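You operate a simulated robot arm through the tools that you are given. There is no shell and no other tool.

You are at the controls of a simulated robot arm. One attempt, no reset.

## Task
Top up the latched bottle with 2 shots of water.
Fine: lay its foil cap in the CLEAN tray meanwhile and press it back on; swing the spout back over the drip tray.

The check looks at the end state, three seconds after you hand in, the way a careful person would. Anything else that was tipped, shoved, dropped, spilled or broken makes it a failure. Lids that push on must go on centred and level and be pressed home; caps that screw on are set level and turned clockwise until they are tight.

## Robot
A 7-joint arm with a two-finger parallel gripper, fixed in place. Base frame: the origin is at the foot of the arm, x ahead of it, y to its left, z up. Units: mm, degrees, N and s.
With the tool pointing down near the work surface it reaches from about 260 to 720 mm from the base axis. Its first joint turns from -115.0 to 115.0 degrees. Payload 3.91 kg.
The TCP is the grasp point between the finger pads, 30 mm short of the fingertips. In the tool frame z runs along the fingers and y along their closing line. The gripper opens to 110 mm. The fingers are 20 mm wide and 10 mm thick; the gripper's body (48 by 112 mm) begins 55 mm behind the TCP.
Orientation is that of the tool frame in the base frame, as [roll, pitch, yaw] about the fixed x, y, z axes, in that order (R = Rz(yaw) Ry(pitch) Rx(roll)). With the fingers straight down and closing along the base's y, the tool's x points along the base's -x, its y along +y and its z along -z.

## Interface
- The arm moves only by the tool nudge_tool. Its argument "commands" is a list of rows, each a list of 7 numbers: the shift along the base's x, y, z in mm, then the turn, a rotation vector about the base's x, y, z in degrees, then the gripper command, from -1 (shut) to 1 (fully open), values between in proportion. In form: [[dx, dy, dz, rx, ry, rz, jaw], ...]. A call has 1 to 20 rows; each row is the pose to reach, as a shift and turn from the pose commanded when the call began. A row lasts 0.2 s, in which the tool goes at most 50 mm and 8.6 degrees; a call with a longer step from one row to the next is refused whole, and so is a gripper value outside its range. Where a pose cannot be reached the arm comes as near as it can. A force on the tool above 40 N (or 10 N above the force at the start of the call, whichever is more), or a blocked arm, ends the call early, and 0.2 s more pass. The fingers move at their own pace (about 108 mm/s each) and stop on an object; they squeeze with about 38 N. The grip force told is the motor's: it shows also when the fingers shut on nothing. Time passes only in rows, and 0.2 s behind the last, so rows that repeat a pose let the fingers close. It gives the time, the measured TCP pose, the force on the tool (base axes), the opening and the grip force at its end, in the units of the frame above (readings bear some noise), with the torque about the TCP (base axes, N m) and any sound that the robot's microphone picked up.
- Cameras (640 x 400 px; columns grow to the right, rows downward): "scene" is fixed at [400, -651.4, 1699.3]; the picture's right is [0.99, -0.11, 0.00], its down [-0.04, -0.39, -0.92] and it looks along [0.10, 0.91, -0.39] (base axes); focal length 322 px, centre (320, 200). "wrist" rides on the gripper at [72, 17, -103] in the tool frame; the picture's right is [-0.23, 0.97, 0.00], its down [-0.76, -0.18, -0.62] and it looks along [-0.61, -0.14, 0.78] (tool axes); focal length 222 px, centre (320, 200). There is no depth. A picture from a camera that has moved, and an enlarged one, comes with that camera's place and axes in the base frame and with its lens.
- camera(camera): a new picture of that camera. The clock stands still meanwhile.
- slide_trunk(by): slides the trunk up (or, below 0, down) by that many mm; the arm rides with it, the base frame stays. It gives what a move gives, with no picture.
- zoom(camera, box): a new picture of the part [left, top, right, bottom] of that camera's present view, enlarged. The clock stands still meanwhile.
- hand_in(): hands the job in; it is judged then, once.

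Nothing tells you positions but the pictures and the camera data. Unless the task says otherwise, let go and move clear before handing in.

The tools are called after ">>>" as a command line: name --pt "numbers of a row" for each row, then --argument value for the rest, lists and objects as JSON in quotes. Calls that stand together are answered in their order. nudge_tool: Moves the arm, as the interface text tells. Its arguments: {"type":"object","properties":{"commands":{"type":"array","items":{"type":"array","items":{"type":"number"}}}},"required":["commands"]} The other tools are called the same way: slide_trunk (by) slides the trunk up or down; camera (camera) takes a picture; zoom (camera, box) takes an enlarged picture of a part of a camera's view; hand_in () hands the job in.

At the start:

```text
clock: 0.0
eef_pos: [181.9, 434.2, 1273.8]
tcp_rot: [179.9, 0.0, -179.9]
wrist_force: [-0.8, -0.4, 0.3]
ft_torque: [-0.02, 0.0, 0.01]
gripper_width: 110.0
finger_force: 0.1
trunk travel left (down, up): [-900.0, 90.0]
```

scene: 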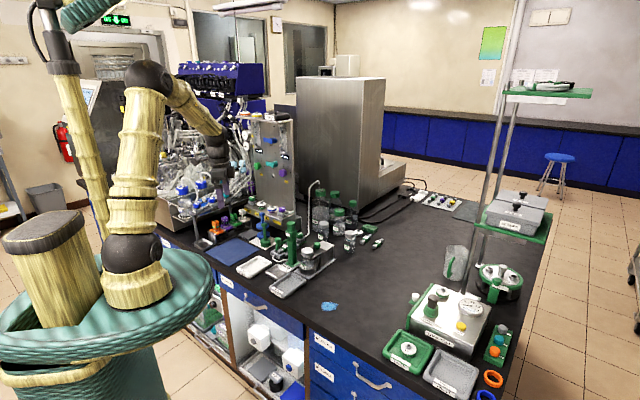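
wrist: 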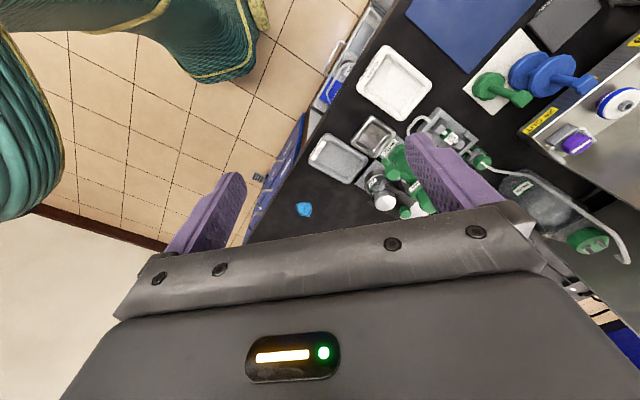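

I see a cluttered lab bench with bottles, a dispenser area, and trays near the middle. I'll zoom in on several parts to find the latched bottle, the clean tray, the water dispenser and the drip tray.

>>> zoom --camera "scene" --box '[230, 170, 400, 310]'

>>> zoom --camera "scene" --box '[370, 230, 540, 400]'

>>> zoom --camera "scene" --box '[160, 100, 320, 260]'

>>> zoom --camera "wrist" --box '[290, 0, 640, 260]'

```text
2.86 times, centred on (315, 240) of scene
camera zoom: at [400.0, -651.4, 1699.3], right [0.99, -0.11, 0.0], down [-0.04, -0.39, -0.92], along [0.1, 0.91, -0.39], focal length 922 px, centre (334, 86)
```

zoom: 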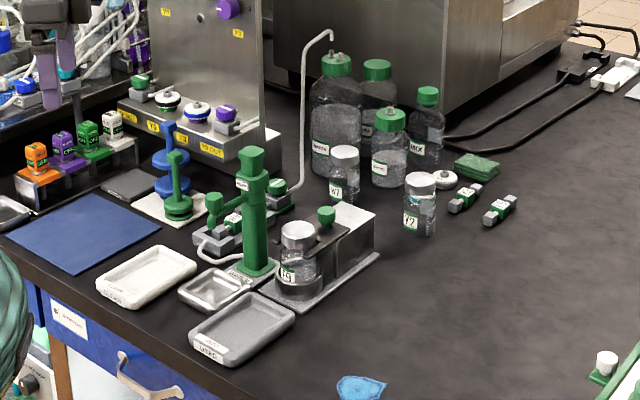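

```text
2.35 times, centred on (455, 315) of scene
camera zoom: at [400.0, -651.4, 1699.3], right [0.99, -0.11, 0.0], down [-0.04, -0.39, -0.92], along [0.1, 0.91, -0.39], focal length 759 px, centre (2, -71)
```

zoom: 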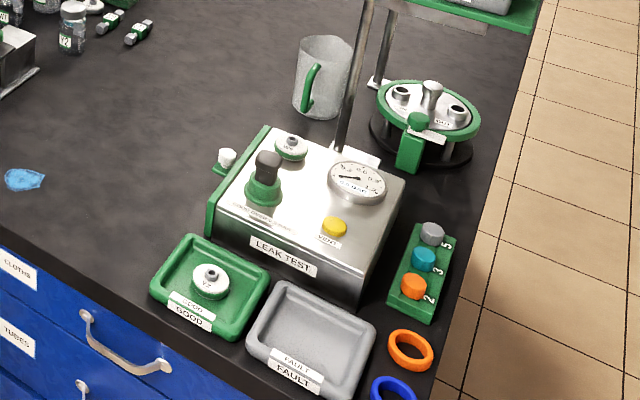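

```text
2.50 times, centred on (240, 180) of scene
camera zoom: at [400.0, -651.4, 1699.3], right [0.99, -0.11, 0.0], down [-0.04, -0.39, -0.92], along [0.1, 0.91, -0.39], focal length 806 px, centre (520, 250)
```

zoom: 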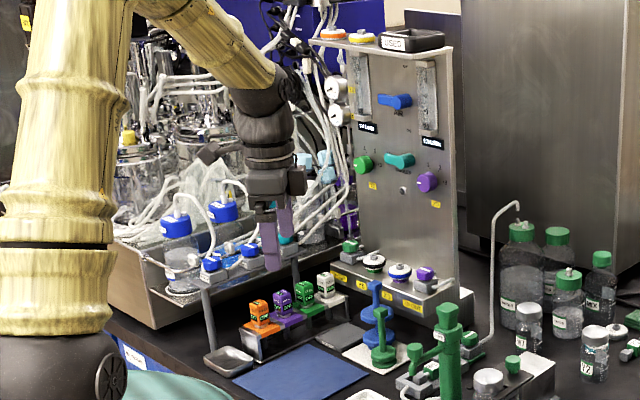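

```text
1.54 times, centred on (465, 130) of wrist
camera zoom: at [109.4, 450.2, 1377.0], right [0.23, 0.97, 0.0], down [0.76, -0.18, 0.62], along [0.61, -0.14, -0.78], focal length 342 px, centre (97, 308)
```

zoom: 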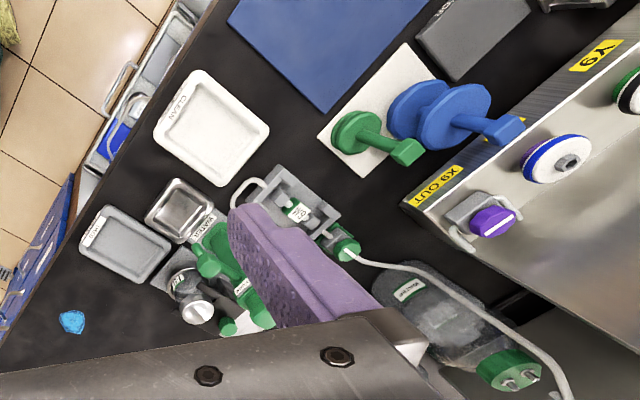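

I see a white CLEAN tray, a grey USED tray, a small steel drip tray, a green pump with a spout (WATER), and a bottle held in a holder with a latch. I'll zoom in closer on these.

>>> zoom --camera "scene" --box '[275, 200, 345, 270]'

>>> zoom --camera "scene" --box '[250, 240, 320, 305]'

>>> zoom --camera "scene" --box '[310, 175, 390, 255]'

>>> zoom --camera "wrist" --box '[330, 90, 480, 220]'

```text
5.71 times, centred on (310, 235) of scene
camera zoom: at [400.0, -651.4, 1699.3], right [0.99, -0.11, 0.0], down [-0.04, -0.39, -0.92], along [0.1, 0.91, -0.39], focal length 1843 px, centre (377, 0)
```

zoom: 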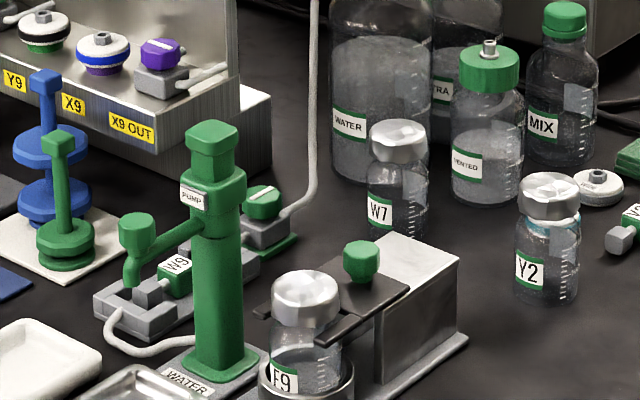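

```text
6.15 times, centred on (285, 272) of scene
camera zoom: at [400.0, -651.4, 1699.3], right [0.99, -0.11, 0.0], down [-0.04, -0.39, -0.92], along [0.1, 0.91, -0.39], focal length 1985 px, centre (535, -246)
```

zoom: 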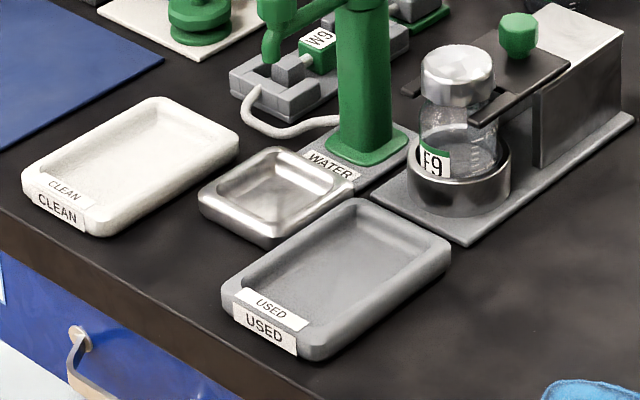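

```text
5.00 times, centred on (350, 215) of scene
camera zoom: at [400.0, -651.4, 1699.3], right [0.99, -0.11, 0.0], down [-0.04, -0.39, -0.92], along [0.1, 0.91, -0.39], focal length 1613 px, centre (170, 125)
```

zoom: 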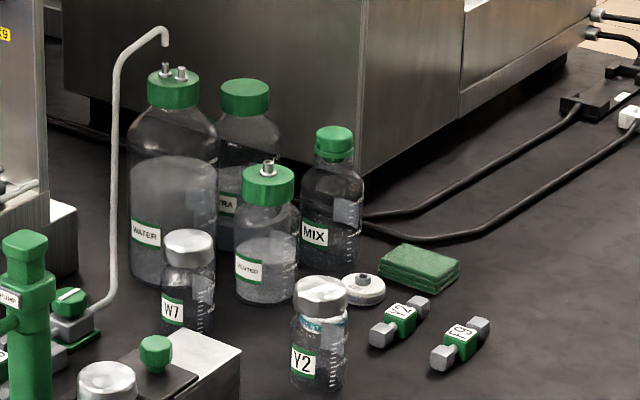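

```text
3.08 times, centred on (405, 155) of wrist
camera zoom: at [109.4, 450.2, 1377.0], right [0.23, 0.97, 0.0], down [0.76, -0.18, 0.62], along [0.61, -0.14, -0.78], focal length 684 px, centre (58, 338)
```

zoom: 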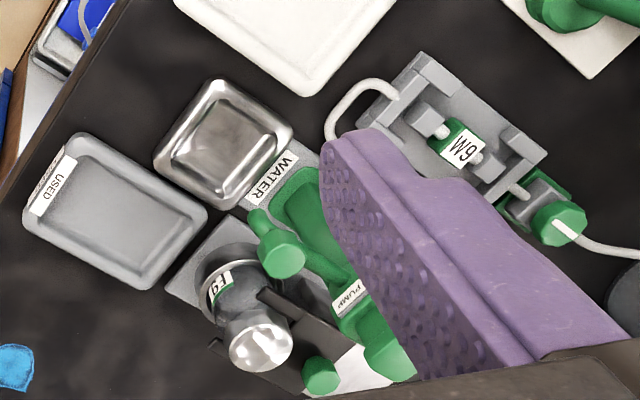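

The latched bottle is F9, with its foil cap at about (476, 529, 962). The pump axis is near (413, 588), and the spout handle is near (356, 533, 1028), over the drip tray. I'll turn the tool to face the bench, move somewhat closer and look.

>>> nudge_tool --pt "25 -8 -20 0 0 7.5 1" --pt "50 -16 -41 0 0 15 1" --pt "74 -25 -62 0 0 22.5 1" --pt "99 -33 -83 0 0 30 1" --pt "124 -41 -103 0 0 37.5 1" --pt "148 -49 -124 0 0 45 1" --pt "148 -49 -124 0 0 45 1"

>>> camera --camera "wrist"

>>> camera --camera "scene"

```text
clock: 1.6
eef_pos: [328.6, 388.1, 1149.3]
tcp_rot: [179.9, 0.1, -134.7]
wrist_force: [0.1, -0.3, -0.2]
ft_torque: [0.05, -0.01, -0.01]
gripper_width: 109.8
finger_force: 0.1
trunk travel left (down, up): [-900.0, 90.0]
```

```text
taken
camera wrist: at [265.0, 347.5, 1252.6], right [-0.53, 0.85, 0.0], down [0.66, 0.41, 0.62], along [0.53, 0.33, -0.78], focal length 222 px, centre (320, 200)
```

wrist: 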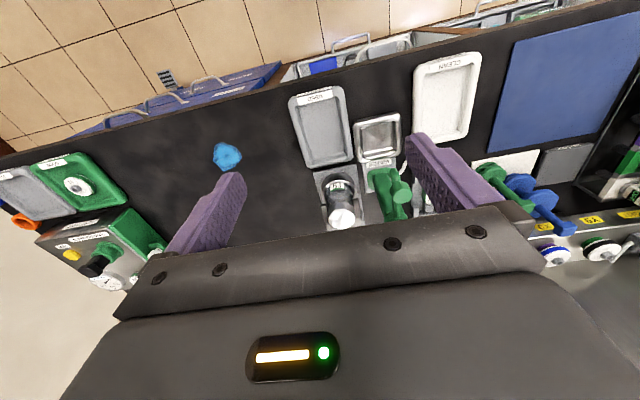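

```text
taken
```

scene: 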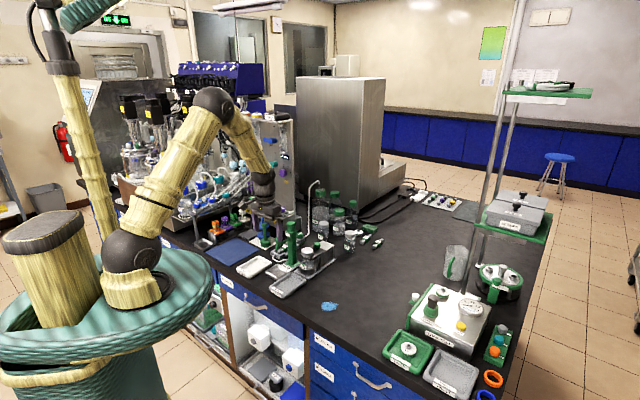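

The camera is now facing the bench (image upside down relative to me). I'll zoom on the bottle, pump and trays.

>>> zoom --camera "wrist" --box '[280, 40, 520, 240]'

>>> zoom --camera "wrist" --box '[305, 140, 425, 230]'

>>> zoom --camera "scene" --box '[260, 200, 350, 300]'

```text
2.00 times, centred on (400, 140) of wrist
camera zoom: at [265.0, 347.5, 1252.6], right [-0.53, 0.85, 0.0], down [0.66, 0.41, 0.62], along [0.53, 0.33, -0.78], focal length 444 px, centre (160, 320)
```

zoom: 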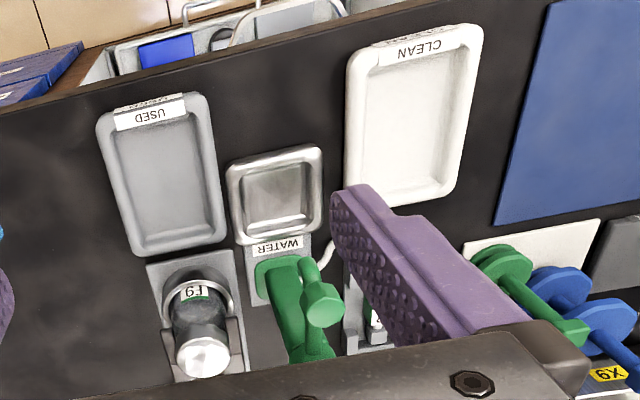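

```text
4.44 times, centred on (365, 185) of wrist
camera zoom: at [265.0, 347.5, 1252.6], right [-0.53, 0.85, 0.0], down [0.66, 0.41, 0.62], along [0.53, 0.33, -0.78], focal length 987 px, centre (120, 267)
```

zoom: 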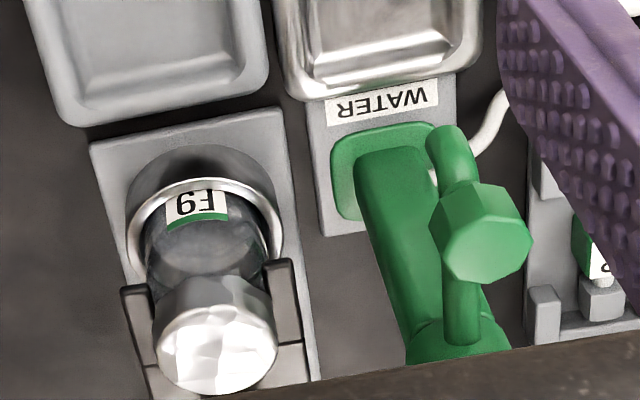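

```text
4.00 times, centred on (305, 250) of scene
camera zoom: at [400.0, -651.4, 1699.3], right [0.99, -0.11, 0.0], down [-0.04, -0.39, -0.92], along [0.1, 0.91, -0.39], focal length 1290 px, centre (380, 0)
```

zoom: 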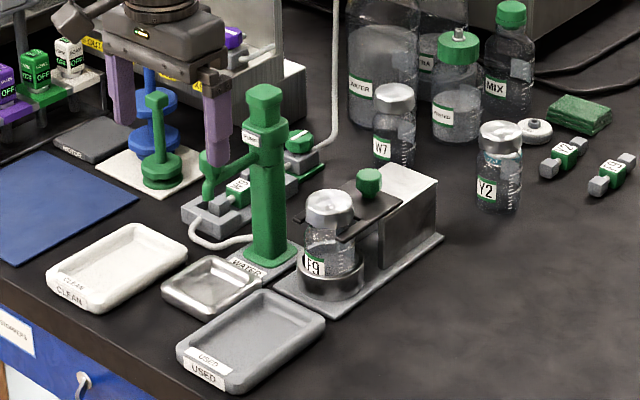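

The spout sits over the drip tray, and the bottle's fork latch comes from the far side. I'll move closer over the bottle, staying above everything, to refine positions.

>>> nudge_tool --pt "25 23 -12 0 0 0 1" --pt "50 46 -25 0 0 0 1" --pt "76 69 -38 0 0 0 1" --pt "101 92 -50 0 0 0 1" --pt "101 92 -50 0 0 0 1"

>>> camera --camera "wrist"

>>> zoom --camera "scene" --box '[260, 200, 350, 300]'

```text
clock: 2.8
eef_pos: [431.4, 479.5, 1100.2]
tcp_rot: [179.9, 0.0, -134.9]
wrist_force: [-0.1, 0.0, -0.4]
ft_torque: [0.02, -0.02, 0.01]
gripper_width: 110.0
finger_force: 0.0
trunk travel left (down, up): [-900.0, 90.0]
```

```text
taken
camera wrist: at [368.4, 438.4, 1203.3], right [-0.53, 0.85, 0.0], down [0.66, 0.41, 0.62], along [0.53, 0.33, -0.78], focal length 222 px, centre (320, 200)
```

wrist: 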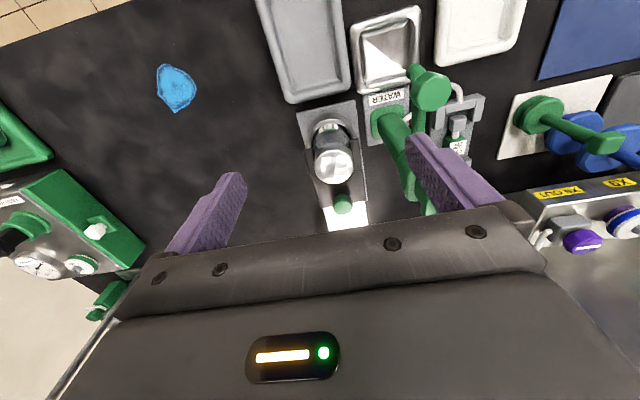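

```text
4.00 times, centred on (305, 250) of scene
camera zoom: at [400.0, -651.4, 1699.3], right [0.99, -0.11, 0.0], down [-0.04, -0.39, -0.92], along [0.1, 0.91, -0.39], focal length 1290 px, centre (380, 0)
```

zoom: 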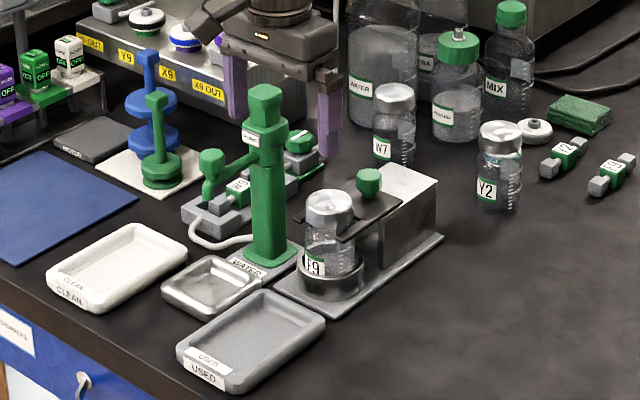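

>>> zoom --camera "wrist" --box '[290, 80, 450, 230]'

>>> zoom --camera "wrist" --box '[250, 0, 550, 150]'

>>> zoom --camera "scene" --box '[310, 240, 350, 275]'

>>> zoom --camera "scene" --box '[305, 220, 375, 280]'

```text
2.67 times, centred on (370, 155) of wrist
camera zoom: at [368.4, 438.4, 1203.3], right [-0.53, 0.85, 0.0], down [0.66, 0.41, 0.62], along [0.53, 0.33, -0.78], focal length 592 px, centre (187, 320)
```

zoom: 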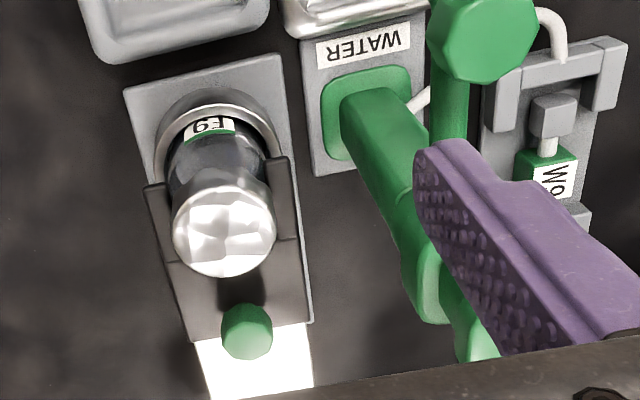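

```text
2.13 times, centred on (400, 75) of wrist
camera zoom: at [368.4, 438.4, 1203.3], right [-0.53, 0.85, 0.0], down [0.66, 0.41, 0.62], along [0.53, 0.33, -0.78], focal length 474 px, centre (149, 467)
```

zoom: 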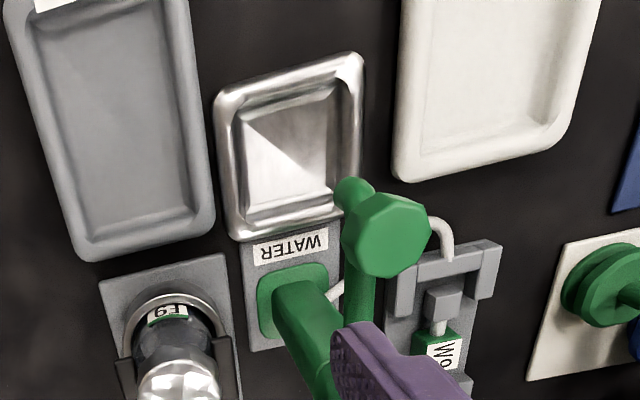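

```text
11.43 times, centred on (330, 258) of scene
camera zoom: at [400.0, -651.4, 1699.3], right [0.99, -0.11, 0.0], down [-0.04, -0.39, -0.92], along [0.1, 0.91, -0.39], focal length 3686 px, centre (206, -457)
```

zoom: 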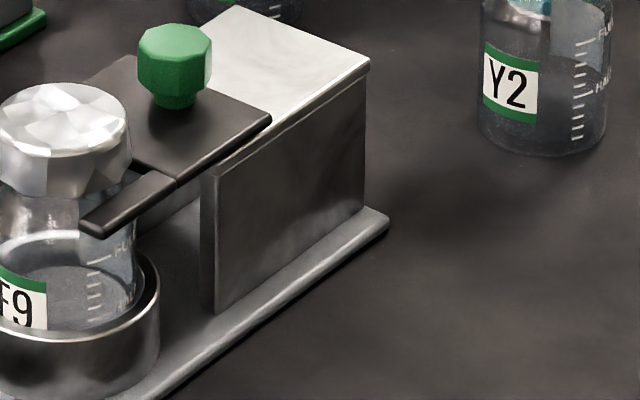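

```text
6.67 times, centred on (340, 250) of scene
camera zoom: at [400.0, -651.4, 1699.3], right [0.99, -0.11, 0.0], down [-0.04, -0.39, -0.92], along [0.1, 0.91, -0.39], focal length 2150 px, centre (187, -133)
```

zoom: 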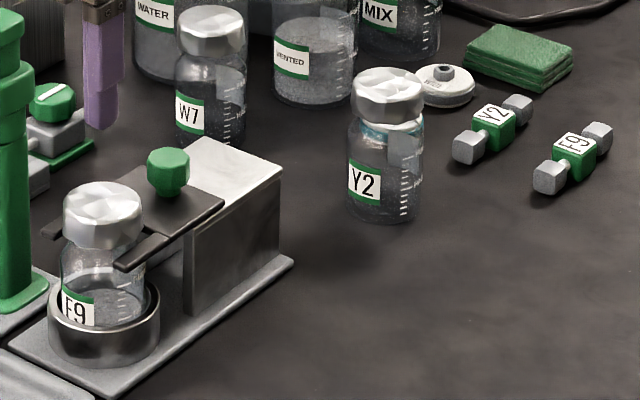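

Estimates so far:
- Foil cap: 50 mm across, top at about (477, 529, 962).
- Latch knob: (522, 572).
- Pump axis: (413, 588), top at 1060.
- Spout knob: (357, 530, 1028).
- CLEAN tray centre: about (249, 570).

The bench runs at 45°. I'll back off, lower the trunk a bit for reach, then look straight over the bottle with the jaws turned obliquely.

>>> nudge_tool --pt "-17 -16 27 0 0 0 1" --pt "-34 -33 54 0 0 0 1" --pt "-51 -50 80 0 0 0 1" --pt "-51 -50 80 0 0 0 1"

>>> slide_trunk --by -120

>>> camera --camera "scene"

```text
clock: 3.8
eef_pos: [382.6, 428.1, 1178.4]
tcp_rot: [179.9, -0.1, -134.9]
wrist_force: [0.9, 1.6, 0.4]
ft_torque: [0.0, 0.02, -0.01]
gripper_width: 110.3
finger_force: 0.0
trunk travel left (down, up): [-900.0, 90.0]
```

```text
clock: 5.3
eef_pos: [382.7, 427.2, 1059.3]
tcp_rot: [179.9, 0.0, -134.9]
wrist_force: [0.1, -0.2, 0.3]
ft_torque: [0.0, -0.03, -0.03]
gripper_width: 110.1
finger_force: 0.0
trunk travel left (down, up): [-780.0, 210.0]
```

```text
taken
```

scene: 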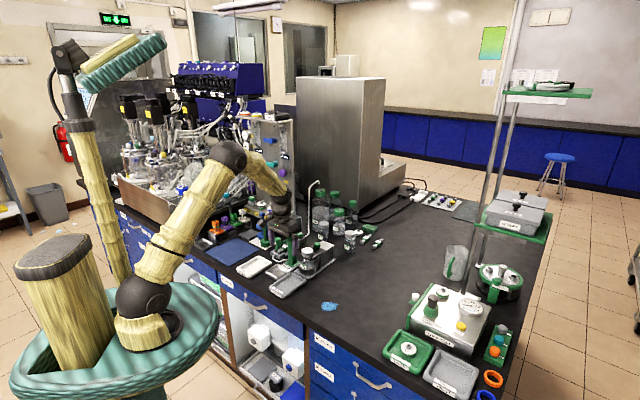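

Lowered; now I move over the bottle while turning the tool 45° and part-closing the jaws to about 72 mm, then look.

>>> nudge_tool --pt "16 17 5 0 0 7.5 0.3" --pt "32 34 10 0 0 15 0.3" --pt "48 51 10 0 0 22.5 0.3" --pt "65 68 10 0 0 30 0.3" --pt "81 85 10 0 0 37.5 0.3" --pt "97 102 10 0 0 45 0.3" --pt "97 102 10 0 0 45 0.3"

>>> camera --camera "wrist"

>>> zoom --camera "scene" --box '[260, 190, 360, 290]'

```text
clock: 6.9
eef_pos: [478.2, 530.4, 1069.9]
tcp_rot: [179.9, 0.0, -89.8]
wrist_force: [-0.7, -0.2, 0.3]
ft_torque: [0.02, 0.05, 0.01]
gripper_width: 71.7
finger_force: 0.2
trunk travel left (down, up): [-780.0, 210.0]
```

```text
taken
camera wrist: at [460.8, 455.9, 1173.3], right [-0.97, 0.22, 0.0], down [0.18, 0.76, 0.62], along [0.14, 0.61, -0.78], focal length 222 px, centre (320, 200)
```

wrist: 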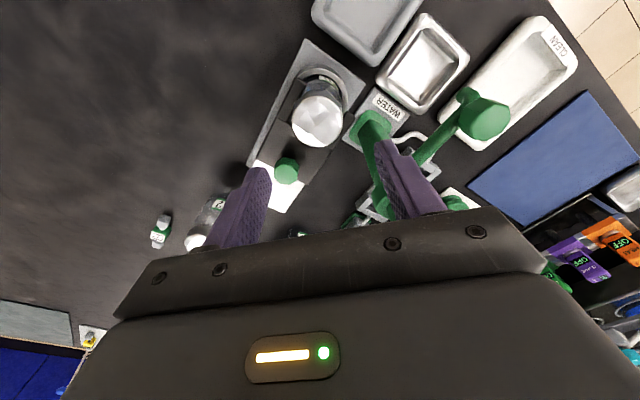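

```text
4.00 times, centred on (310, 240) of scene
camera zoom: at [400.0, -651.4, 1699.3], right [0.99, -0.11, 0.0], down [-0.04, -0.39, -0.92], along [0.1, 0.91, -0.39], focal length 1290 px, centre (360, 40)
```

zoom: 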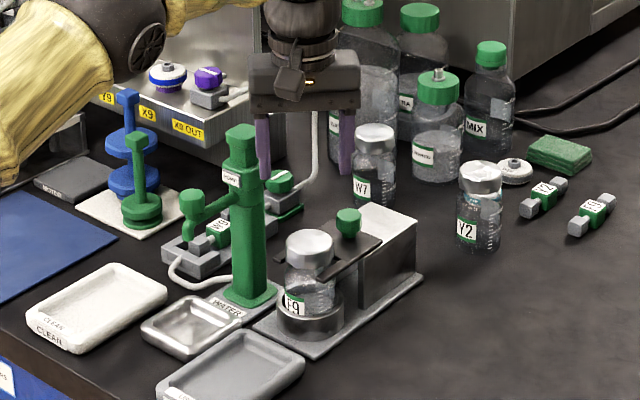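

>>> zoom --camera "wrist" --box '[260, 70, 400, 190]'

>>> zoom --camera "wrist" --box '[340, 60, 540, 210]'

```text
3.33 times, centred on (330, 130) of wrist
camera zoom: at [460.8, 455.9, 1173.3], right [-0.97, 0.22, 0.0], down [0.18, 0.76, 0.62], along [0.14, 0.61, -0.78], focal length 740 px, centre (287, 433)
```

zoom: 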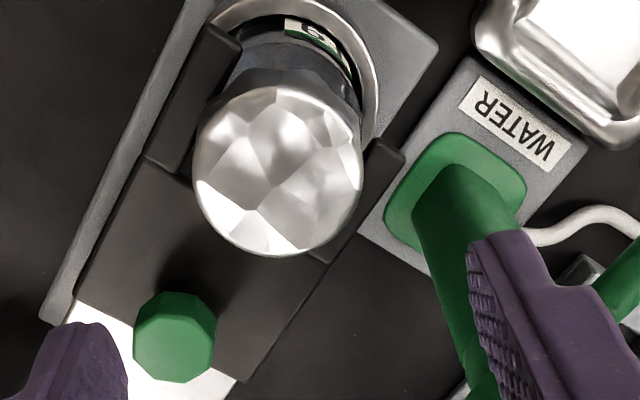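

```text
2.67 times, centred on (440, 135) of wrist
camera zoom: at [460.8, 455.9, 1173.3], right [-0.97, 0.22, 0.0], down [0.18, 0.76, 0.62], along [0.14, 0.61, -0.78], focal length 592 px, centre (0, 373)
```

zoom: 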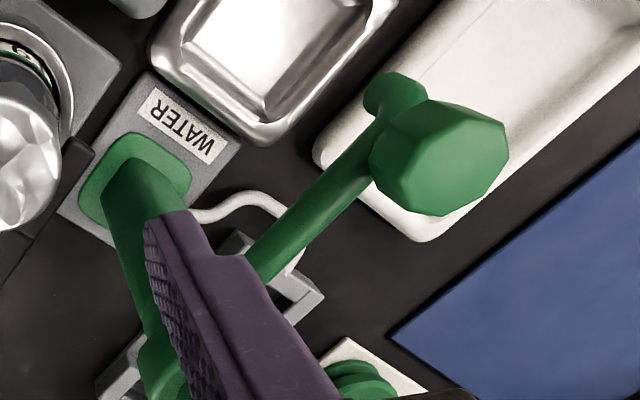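

The cap is nearly centred, with an offset of about +2.5 mm in x. I'll shift and descend until the tips are just above the cap, then check again.

>>> nudge_tool --pt "1 0 -25 0 0 0 0.3" --pt "2.5 0 -50 0 0 0 0.3" --pt "2.5 0 -68 0 0 0 0.3" --pt "2.5 0 -68 0 0 0 0.3"

>>> camera --camera "wrist"

>>> zoom --camera "scene" --box '[280, 210, 350, 280]'

```text
clock: 7.9
eef_pos: [481.0, 527.6, 1000.3]
tcp_rot: [179.9, 0.0, -89.9]
wrist_force: [-0.1, 0.8, -0.2]
ft_torque: [-0.01, -0.01, -0.02]
gripper_width: 71.6
finger_force: 0.0
trunk travel left (down, up): [-780.0, 210.0]
```

```text
taken
camera wrist: at [464.2, 455.4, 1103.9], right [-0.97, 0.23, 0.0], down [0.18, 0.76, 0.62], along [0.14, 0.61, -0.78], focal length 222 px, centre (320, 200)
```

wrist: 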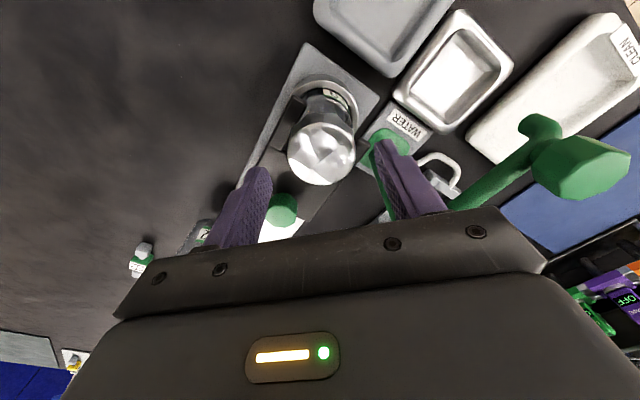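

```text
5.71 times, centred on (315, 245) of scene
camera zoom: at [400.0, -651.4, 1699.3], right [0.99, -0.11, 0.0], down [-0.04, -0.39, -0.92], along [0.1, 0.91, -0.39], focal length 1843 px, centre (349, -57)
```

zoom: 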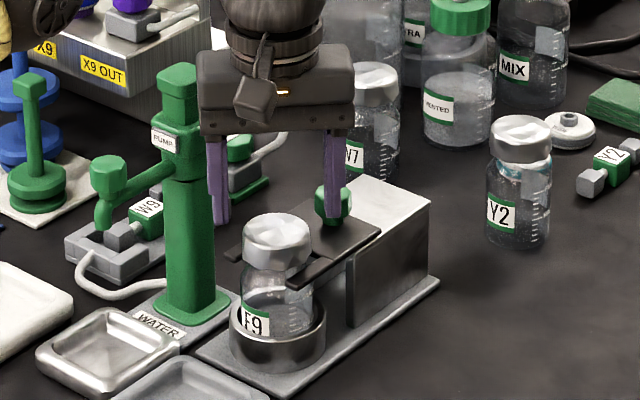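

>>> zoom --camera "wrist" --box '[230, 80, 430, 220]'

>>> zoom --camera "scene" --box '[295, 225, 335, 260]'

```text
2.86 times, centred on (330, 150) of wrist
camera zoom: at [464.2, 455.4, 1103.9], right [-0.97, 0.23, 0.0], down [0.18, 0.76, 0.62], along [0.14, 0.61, -0.78], focal length 635 px, centre (291, 343)
```

zoom: 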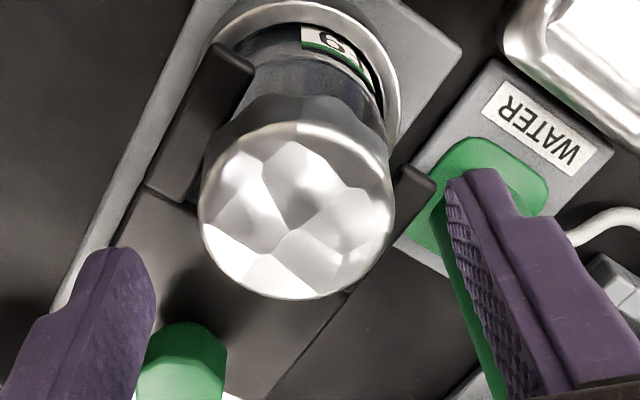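

```text
11.43 times, centred on (315, 242) of scene
camera zoom: at [400.0, -651.4, 1699.3], right [0.99, -0.11, 0.0], down [-0.04, -0.39, -0.92], along [0.1, 0.91, -0.39], focal length 3686 px, centre (377, -286)
```

zoom: 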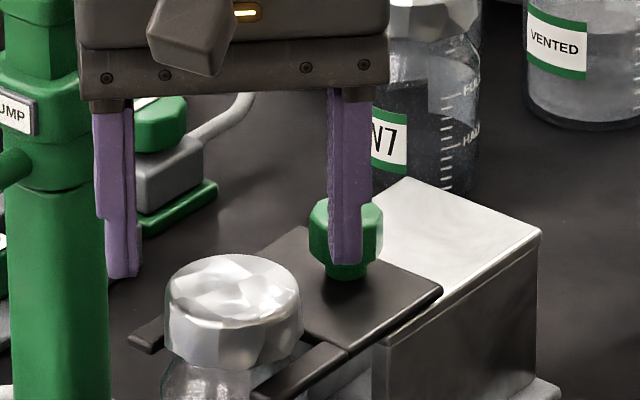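

The cap centre is at about (480, 526.5), with its top near 962 and the latch plate near 939. I'll lower so the tips straddle the upper part of the cap, staying above the latch plate.

>>> nudge_tool --pt "-1 -1 -10 0 0 0 0.3" --pt "-1 -1 -18 0 0 0 0.3" --pt "-1 -1 -24 0 0 0 0.3" --pt "-1 -1 -24 0 0 0 0.3"

>>> camera --camera "wrist"

>>> zoom --camera "scene" --box '[295, 225, 335, 260]'

```text
clock: 8.9
eef_pos: [480.9, 527.0, 977.4]
tcp_rot: [180.0, 0.0, -89.9]
wrist_force: [-1.5, -0.4, 0.5]
ft_torque: [-0.01, -0.02, 0.03]
gripper_width: 71.2
finger_force: 0.1
trunk travel left (down, up): [-780.0, 210.0]
```

```text
taken
camera wrist: at [463.7, 454.6, 1080.8], right [-0.97, 0.23, 0.0], down [0.18, 0.76, 0.62], along [0.14, 0.61, -0.78], focal length 222 px, centre (320, 200)
```

wrist: 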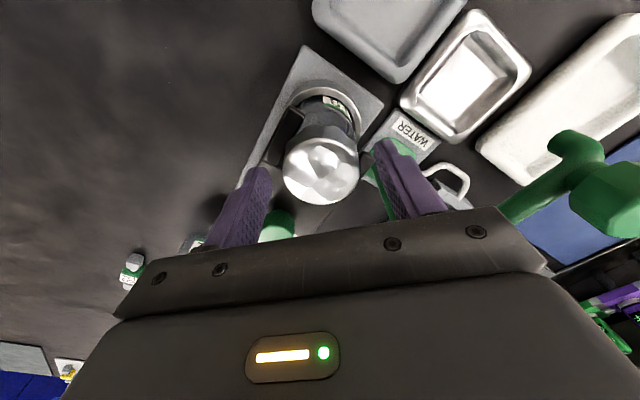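

```text
11.43 times, centred on (315, 242) of scene
camera zoom: at [400.0, -651.4, 1699.3], right [0.99, -0.11, 0.0], down [-0.04, -0.39, -0.92], along [0.1, 0.91, -0.39], focal length 3686 px, centre (377, -286)
```

zoom: 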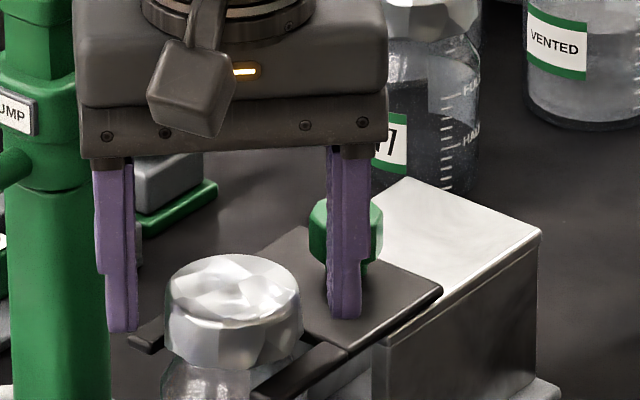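

The fingers straddle the cap with the tips above the latch plate. Now I close gently and check the width.

>>> nudge_tool --pt "0 0 0 0 0 0 0.0" --pt "0 0 0 0 0 0 -0.2" --pt "0 0 0 0 0 0 -0.4" --pt "0 0 0 0 0 0 -1" --pt "0 0 0 0 0 0 -1"

>>> zoom --camera "wrist" --box '[230, 80, 430, 220]'

>>> zoom --camera "scene" --box '[295, 225, 335, 260]'

```text
clock: 10.1
eef_pos: [481.5, 528.0, 977.6]
tcp_rot: [180.0, 0.0, -89.8]
wrist_force: [-0.4, 0.5, -0.9]
ft_torque: [0.0, -0.04, 0.05]
gripper_width: 50.1
finger_force: 38.3
trunk travel left (down, up): [-780.0, 210.0]
```

```text
2.86 times, centred on (330, 150) of wrist
camera zoom: at [463.7, 454.7, 1080.8], right [-0.97, 0.23, 0.0], down [0.18, 0.76, 0.62], along [0.14, 0.61, -0.78], focal length 635 px, centre (291, 343)
```

zoom: 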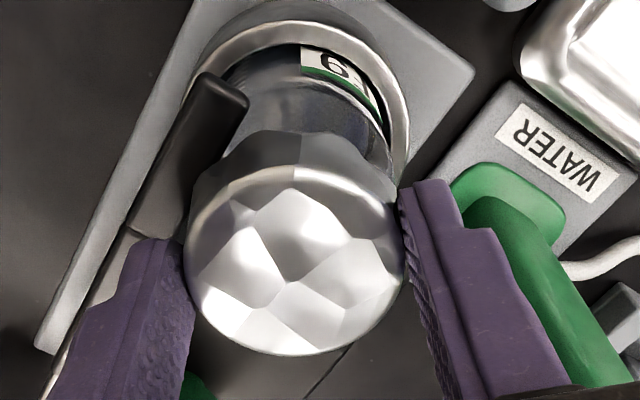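

```text
11.43 times, centred on (315, 242) of scene
camera zoom: at [400.0, -651.4, 1699.3], right [0.99, -0.11, 0.0], down [-0.04, -0.39, -0.92], along [0.1, 0.91, -0.39], focal length 3686 px, centre (377, -286)
```

zoom: 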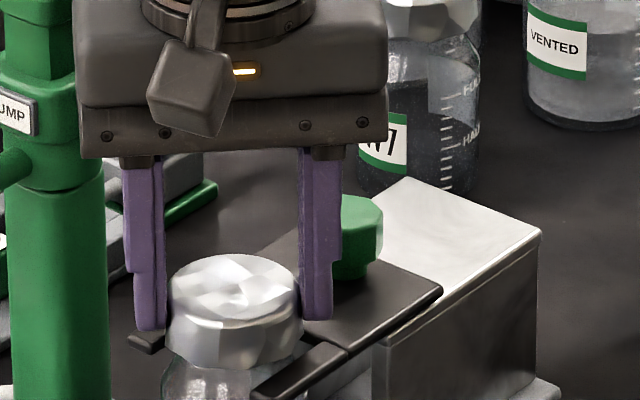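

Gripped at 50 mm. Now I pull straight up slowly, watching the force.

>>> nudge_tool --pt "0 0 2 0 0 0 -1" --pt "0 0 4 0 0 0 -1" --pt "0 0 7 0 0 0 -1" --pt "0 0 11 0 0 0 -1" --pt "0 0 16 0 0 0 -1" --pt "0 0 22 0 0 0 -1" --pt "0 0 30 0 0 0 -1" --pt "0 0 30 0 0 0 -1"

>>> zoom --camera "scene" --box '[285, 210, 345, 270]'

>>> zoom --camera "wrist" --box '[230, 80, 430, 220]'

```text
clock: 11.9
eef_pos: [480.8, 527.2, 1008.0]
tcp_rot: [179.9, -0.1, -89.9]
wrist_force: [0.1, 0.2, 0.5]
ft_torque: [0.0, 0.0, 0.03]
gripper_width: 49.9
finger_force: 38.0
trunk travel left (down, up): [-780.0, 210.0]
heard: snap
```

```text
6.67 times, centred on (315, 240) of scene
camera zoom: at [400.0, -651.4, 1699.3], right [0.99, -0.11, 0.0], down [-0.04, -0.39, -0.92], along [0.1, 0.91, -0.39], focal length 2150 px, centre (353, -67)
```

zoom: 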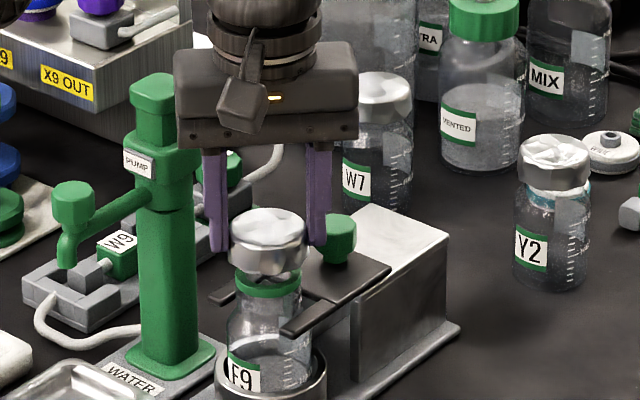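

```text
2.86 times, centred on (330, 150) of wrist
camera zoom: at [463.1, 454.5, 1111.1], right [-0.97, 0.23, 0.0], down [0.18, 0.76, 0.62], along [0.14, 0.61, -0.78], focal length 635 px, centre (291, 343)
```

zoom: 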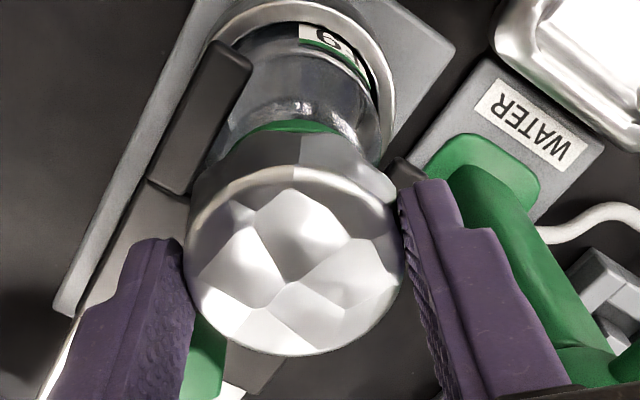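

The cap snapped off cleanly and is held. I'll raise it well above the pump and carry it over the CLEAN tray, turning the jaws to align with the tray's long side.

>>> nudge_tool --pt "0 0 40 0 0 0 -1" --pt "0 0 80 0 0 0 -1" --pt "0 0 115 0 0 0 -1" --pt "-38 7 115 0 0 7.5 -1" --pt "-77 14 115 0 0 15 -1" --pt "-116 21 115 0 0 22.5 -1" --pt "-154 28 115 0 0 30 -1" --pt "-193 36 115 0 0 37.5 -1" --pt "-231 43 115 0 0 45 -1" --pt "-231 43 80 0 0 45 -1" --pt "-231 43 80 0 0 45 -1"

>>> camera --camera "wrist"

>>> camera --camera "scene"

```text
clock: 14.3
eef_pos: [248.7, 570.0, 1087.2]
tcp_rot: [179.9, 0.1, -44.9]
wrist_force: [0.1, -0.2, -0.1]
ft_torque: [-0.02, 0.01, -0.03]
gripper_width: 50.2
finger_force: 38.1
trunk travel left (down, up): [-780.0, 210.0]
```

```text
taken
camera wrist: at [286.1, 506.0, 1191.2], right [-0.85, -0.53, 0.0], down [-0.41, 0.66, 0.62], along [-0.33, 0.53, -0.78], focal length 222 px, centre (320, 200)
```

wrist: 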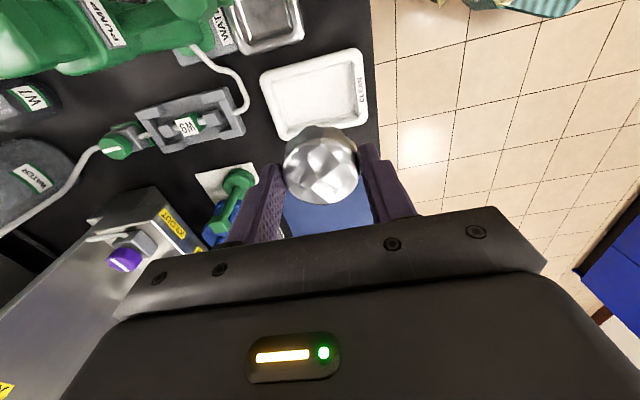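

```text
taken
```

scene: 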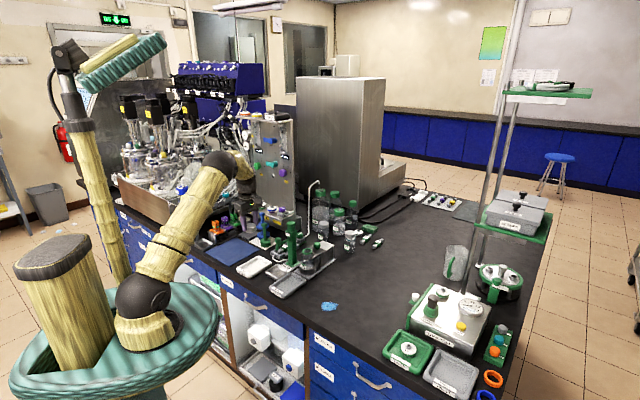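

>>> zoom --camera "wrist" --box '[230, 30, 400, 180]'

>>> zoom --camera "scene" --box '[220, 180, 300, 290]'

```text
2.67 times, centred on (315, 105) of wrist
camera zoom: at [286.1, 506.0, 1191.2], right [-0.85, -0.53, 0.0], down [-0.41, 0.66, 0.62], along [-0.33, 0.53, -0.78], focal length 592 px, centre (333, 453)
```

zoom: 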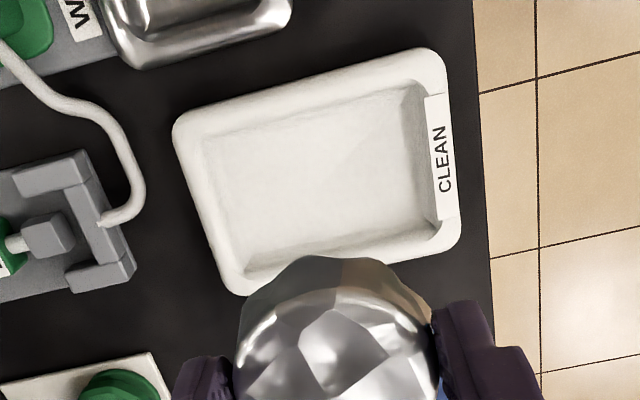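

```text
3.64 times, centred on (260, 235) of scene
camera zoom: at [400.0, -651.4, 1699.3], right [0.99, -0.11, 0.0], down [-0.04, -0.39, -0.92], along [0.1, 0.91, -0.39], focal length 1173 px, centre (538, 73)
```

zoom: 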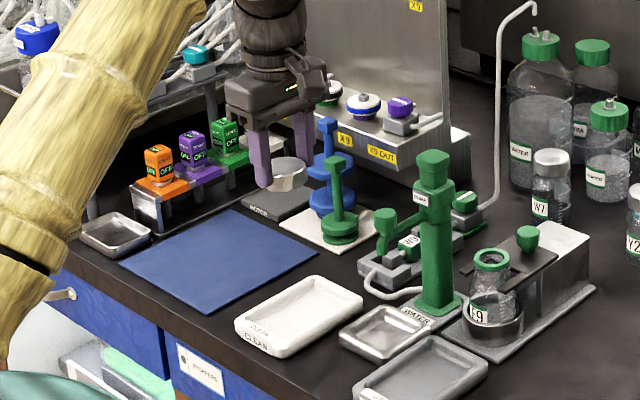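

The tray centre is at about (247, 573). I'll descend to about 20 mm above the expected contact height and check.

>>> nudge_tool --pt "0 2 -40 0 0 0 -1" --pt "0 4 -80 0 0 0 -1" --pt "0 4 -120 0 0 0 -1" --pt "0 4 -155 0 0 0 -1" --pt "0 4 -155 0 0 0 -1"

>>> camera --camera "wrist"

>>> zoom --camera "scene" --box '[230, 210, 300, 290]'

```text
clock: 15.5
eef_pos: [248.8, 574.8, 931.6]
tcp_rot: [179.9, 0.0, -44.9]
wrist_force: [1.1, 0.5, 0.2]
ft_torque: [-0.01, 0.01, -0.03]
gripper_width: 50.2
finger_force: 38.4
trunk travel left (down, up): [-780.0, 210.0]
```

```text
taken
camera wrist: at [288.5, 510.7, 1036.1], right [-0.85, -0.53, 0.0], down [-0.41, 0.66, 0.62], along [-0.33, 0.53, -0.78], focal length 222 px, centre (320, 200)
```

wrist: 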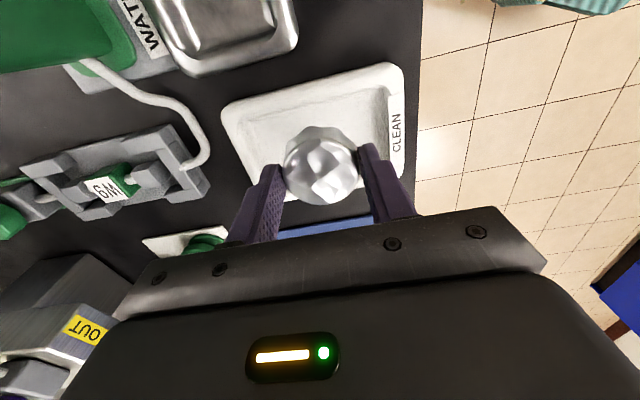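

```text
5.00 times, centred on (265, 250) of scene
camera zoom: at [400.0, -651.4, 1699.3], right [0.99, -0.11, 0.0], down [-0.04, -0.39, -0.92], along [0.1, 0.91, -0.39], focal length 1613 px, centre (595, -50)
```

zoom: 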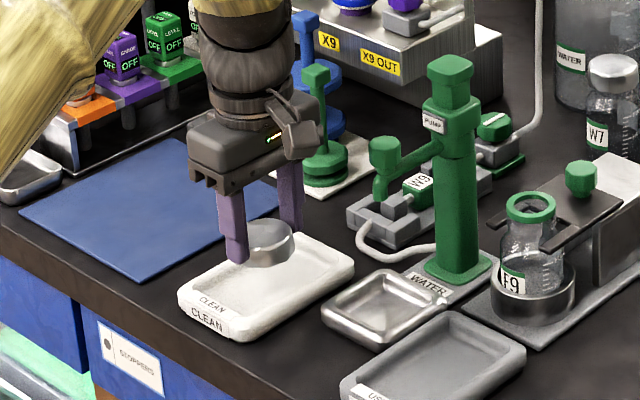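

>>> zoom --camera "wrist" --box '[210, 50, 430, 220]'

>>> zoom --camera "scene" --box '[245, 235, 285, 285]'

```text
2.35 times, centred on (320, 135) of wrist
camera zoom: at [288.5, 510.7, 1036.1], right [-0.85, -0.53, 0.0], down [-0.41, 0.66, 0.62], along [-0.33, 0.53, -0.78], focal length 523 px, centre (320, 353)
```

zoom: 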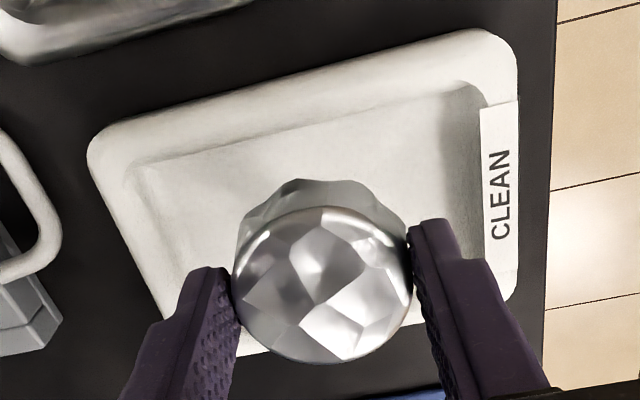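

```text
8.00 times, centred on (265, 260) of scene
camera zoom: at [400.0, -651.4, 1699.3], right [0.99, -0.11, 0.0], down [-0.04, -0.39, -0.92], along [0.1, 0.91, -0.39], focal length 2580 px, centre (760, -280)
```

zoom: 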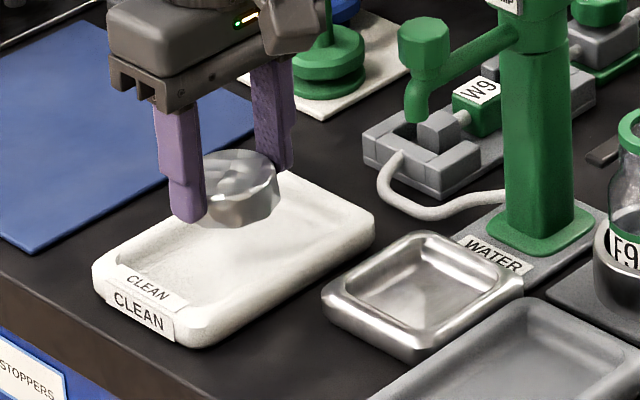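

The cap is centred over the tray. I'll lower in small steps, watching the force.

>>> nudge_tool --pt "0 0 -8 0 0 0 -1" --pt "0 0 -15 0 0 0 -1" --pt "0 0 -18 0 0 0 -1" --pt "0 0 -18 0 0 0 -1"

>>> zoom --camera "scene" --box '[245, 235, 285, 285]'

>>> zoom --camera "wrist" --box '[210, 50, 430, 220]'

```text
clock: 16.5
eef_pos: [248.8, 574.6, 914.3]
tcp_rot: [179.9, 0.0, -44.8]
wrist_force: [-0.7, -0.1, -0.1]
ft_torque: [0.03, 0.01, -0.01]
gripper_width: 50.4
finger_force: 38.3
trunk travel left (down, up): [-780.0, 210.0]
```

```text
8.00 times, centred on (265, 260) of scene
camera zoom: at [400.0, -651.4, 1699.3], right [0.99, -0.11, 0.0], down [-0.04, -0.39, -0.92], along [0.1, 0.91, -0.39], focal length 2580 px, centre (760, -280)
```

zoom: 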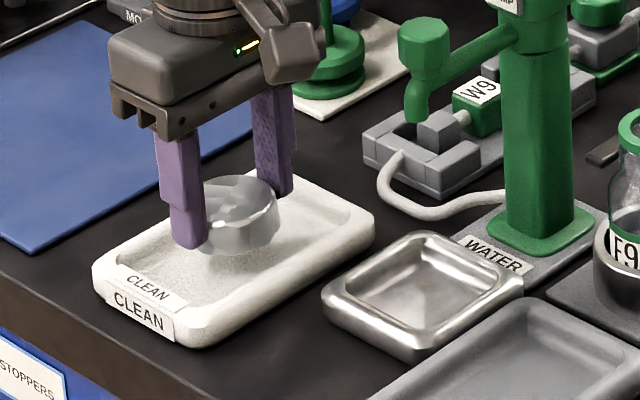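

```text
2.35 times, centred on (320, 135) of wrist
camera zoom: at [287.4, 511.5, 1018.8], right [-0.85, -0.53, 0.0], down [-0.41, 0.66, 0.62], along [-0.33, 0.53, -0.78], focal length 523 px, centre (320, 353)
```

zoom: 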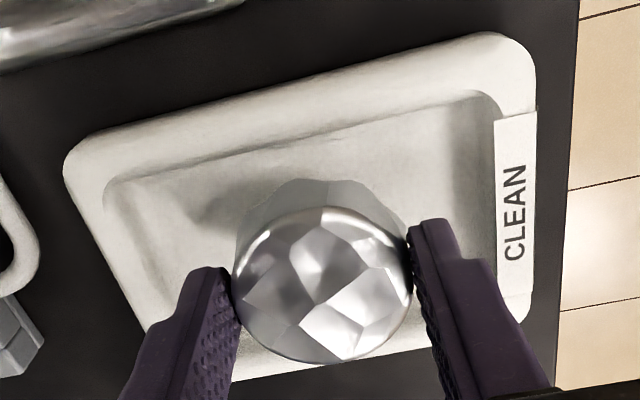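

>>> nudge_tool --pt "0 0 -2 0 0 0 -1" --pt "0 0 -4 0 0 0 -1" --pt "0 0 -5 0 0 0 -1"

```text
clock: 17.3
eef_pos: [249.1, 576.3, 910.1]
tcp_rot: [179.9, 0.0, -44.9]
wrist_force: [-0.1, 0.2, -1.1]
ft_torque: [-0.04, -0.03, 0.01]
gripper_width: 50.0
finger_force: 37.7
trunk travel left (down, up): [-780.0, 210.0]
```

>>> nudge_tool --pt "0 0 -1.5 0 0 0 -1" --pt "0 0 -3 0 0 0 -1" --pt "0 0 -3 0 0 0 -1"

>>> zoom --camera "scene" --box '[245, 235, 285, 285]'

```text
clock: 18.1
eef_pos: [249.5, 575.9, 907.4]
tcp_rot: [180.0, 0.1, -44.9]
wrist_force: [0.0, 0.6, 0.2]
ft_torque: [0.02, 0.01, 0.03]
gripper_width: 50.3
finger_force: 37.8
trunk travel left (down, up): [-780.0, 210.0]
```

```text
8.00 times, centred on (265, 260) of scene
camera zoom: at [400.0, -651.4, 1699.3], right [0.99, -0.11, 0.0], down [-0.04, -0.39, -0.92], along [0.1, 0.91, -0.39], focal length 2580 px, centre (760, -280)
```

zoom: 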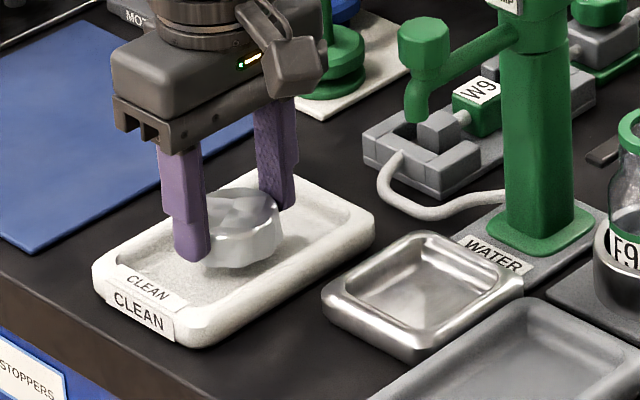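

>>> nudge_tool --pt "0 0 -1 0 0 0 -1" --pt "0 0 -2 0 0 0 -1" --pt "0 0 -3 0 0 0 -1" --pt "0 0 -3 0 0 0 -1"

```text
clock: 19.1
eef_pos: [249.5, 574.6, 903.8]
tcp_rot: [179.9, 0.0, -44.8]
wrist_force: [0.8, -0.3, -0.2]
ft_torque: [0.0, -0.02, 0.01]
gripper_width: 50.4
finger_force: 38.2
trunk travel left (down, up): [-780.0, 210.0]
```

>>> nudge_tool --pt "0 0 -1 0 0 0 -1" --pt "0 0 -2 0 0 0 -1" --pt "0 0 -2 0 0 0 -1"

>>> zoom --camera "scene" --box '[250, 245, 280, 280]'

>>> zoom --camera "wrist" --box '[210, 50, 430, 220]'

```text
clock: 19.9
eef_pos: [249.6, 575.4, 901.7]
tcp_rot: [179.9, 0.0, -44.9]
wrist_force: [-0.7, 0.1, 0.5]
ft_torque: [0.02, 0.03, 0.03]
gripper_width: 50.1
finger_force: 38.5
trunk travel left (down, up): [-780.0, 210.0]
```

```text
11.43 times, centred on (265, 262) of scene
camera zoom: at [400.0, -651.4, 1699.3], right [0.99, -0.11, 0.0], down [-0.04, -0.39, -0.92], along [0.1, 0.91, -0.39], focal length 3686 px, centre (949, -514)
```

zoom: 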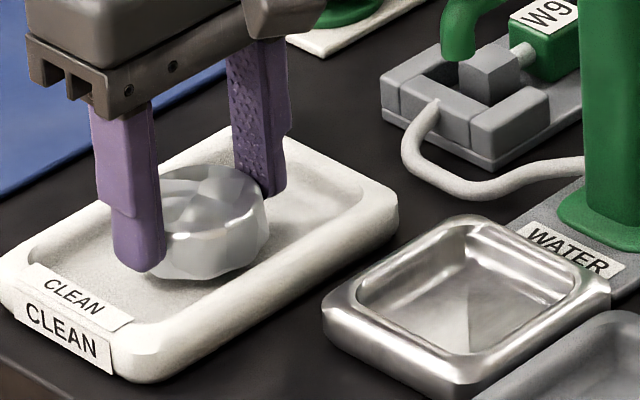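

```text
2.35 times, centred on (320, 135) of wrist
camera zoom: at [288.4, 511.5, 1005.4], right [-0.85, -0.53, 0.0], down [-0.41, 0.66, 0.62], along [-0.33, 0.53, -0.78], focal length 523 px, centre (320, 353)
```

zoom: 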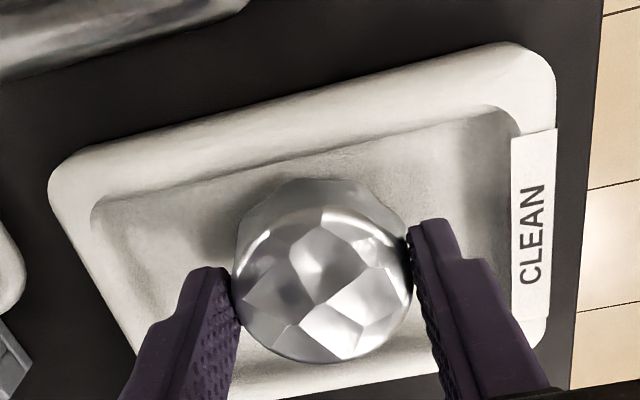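

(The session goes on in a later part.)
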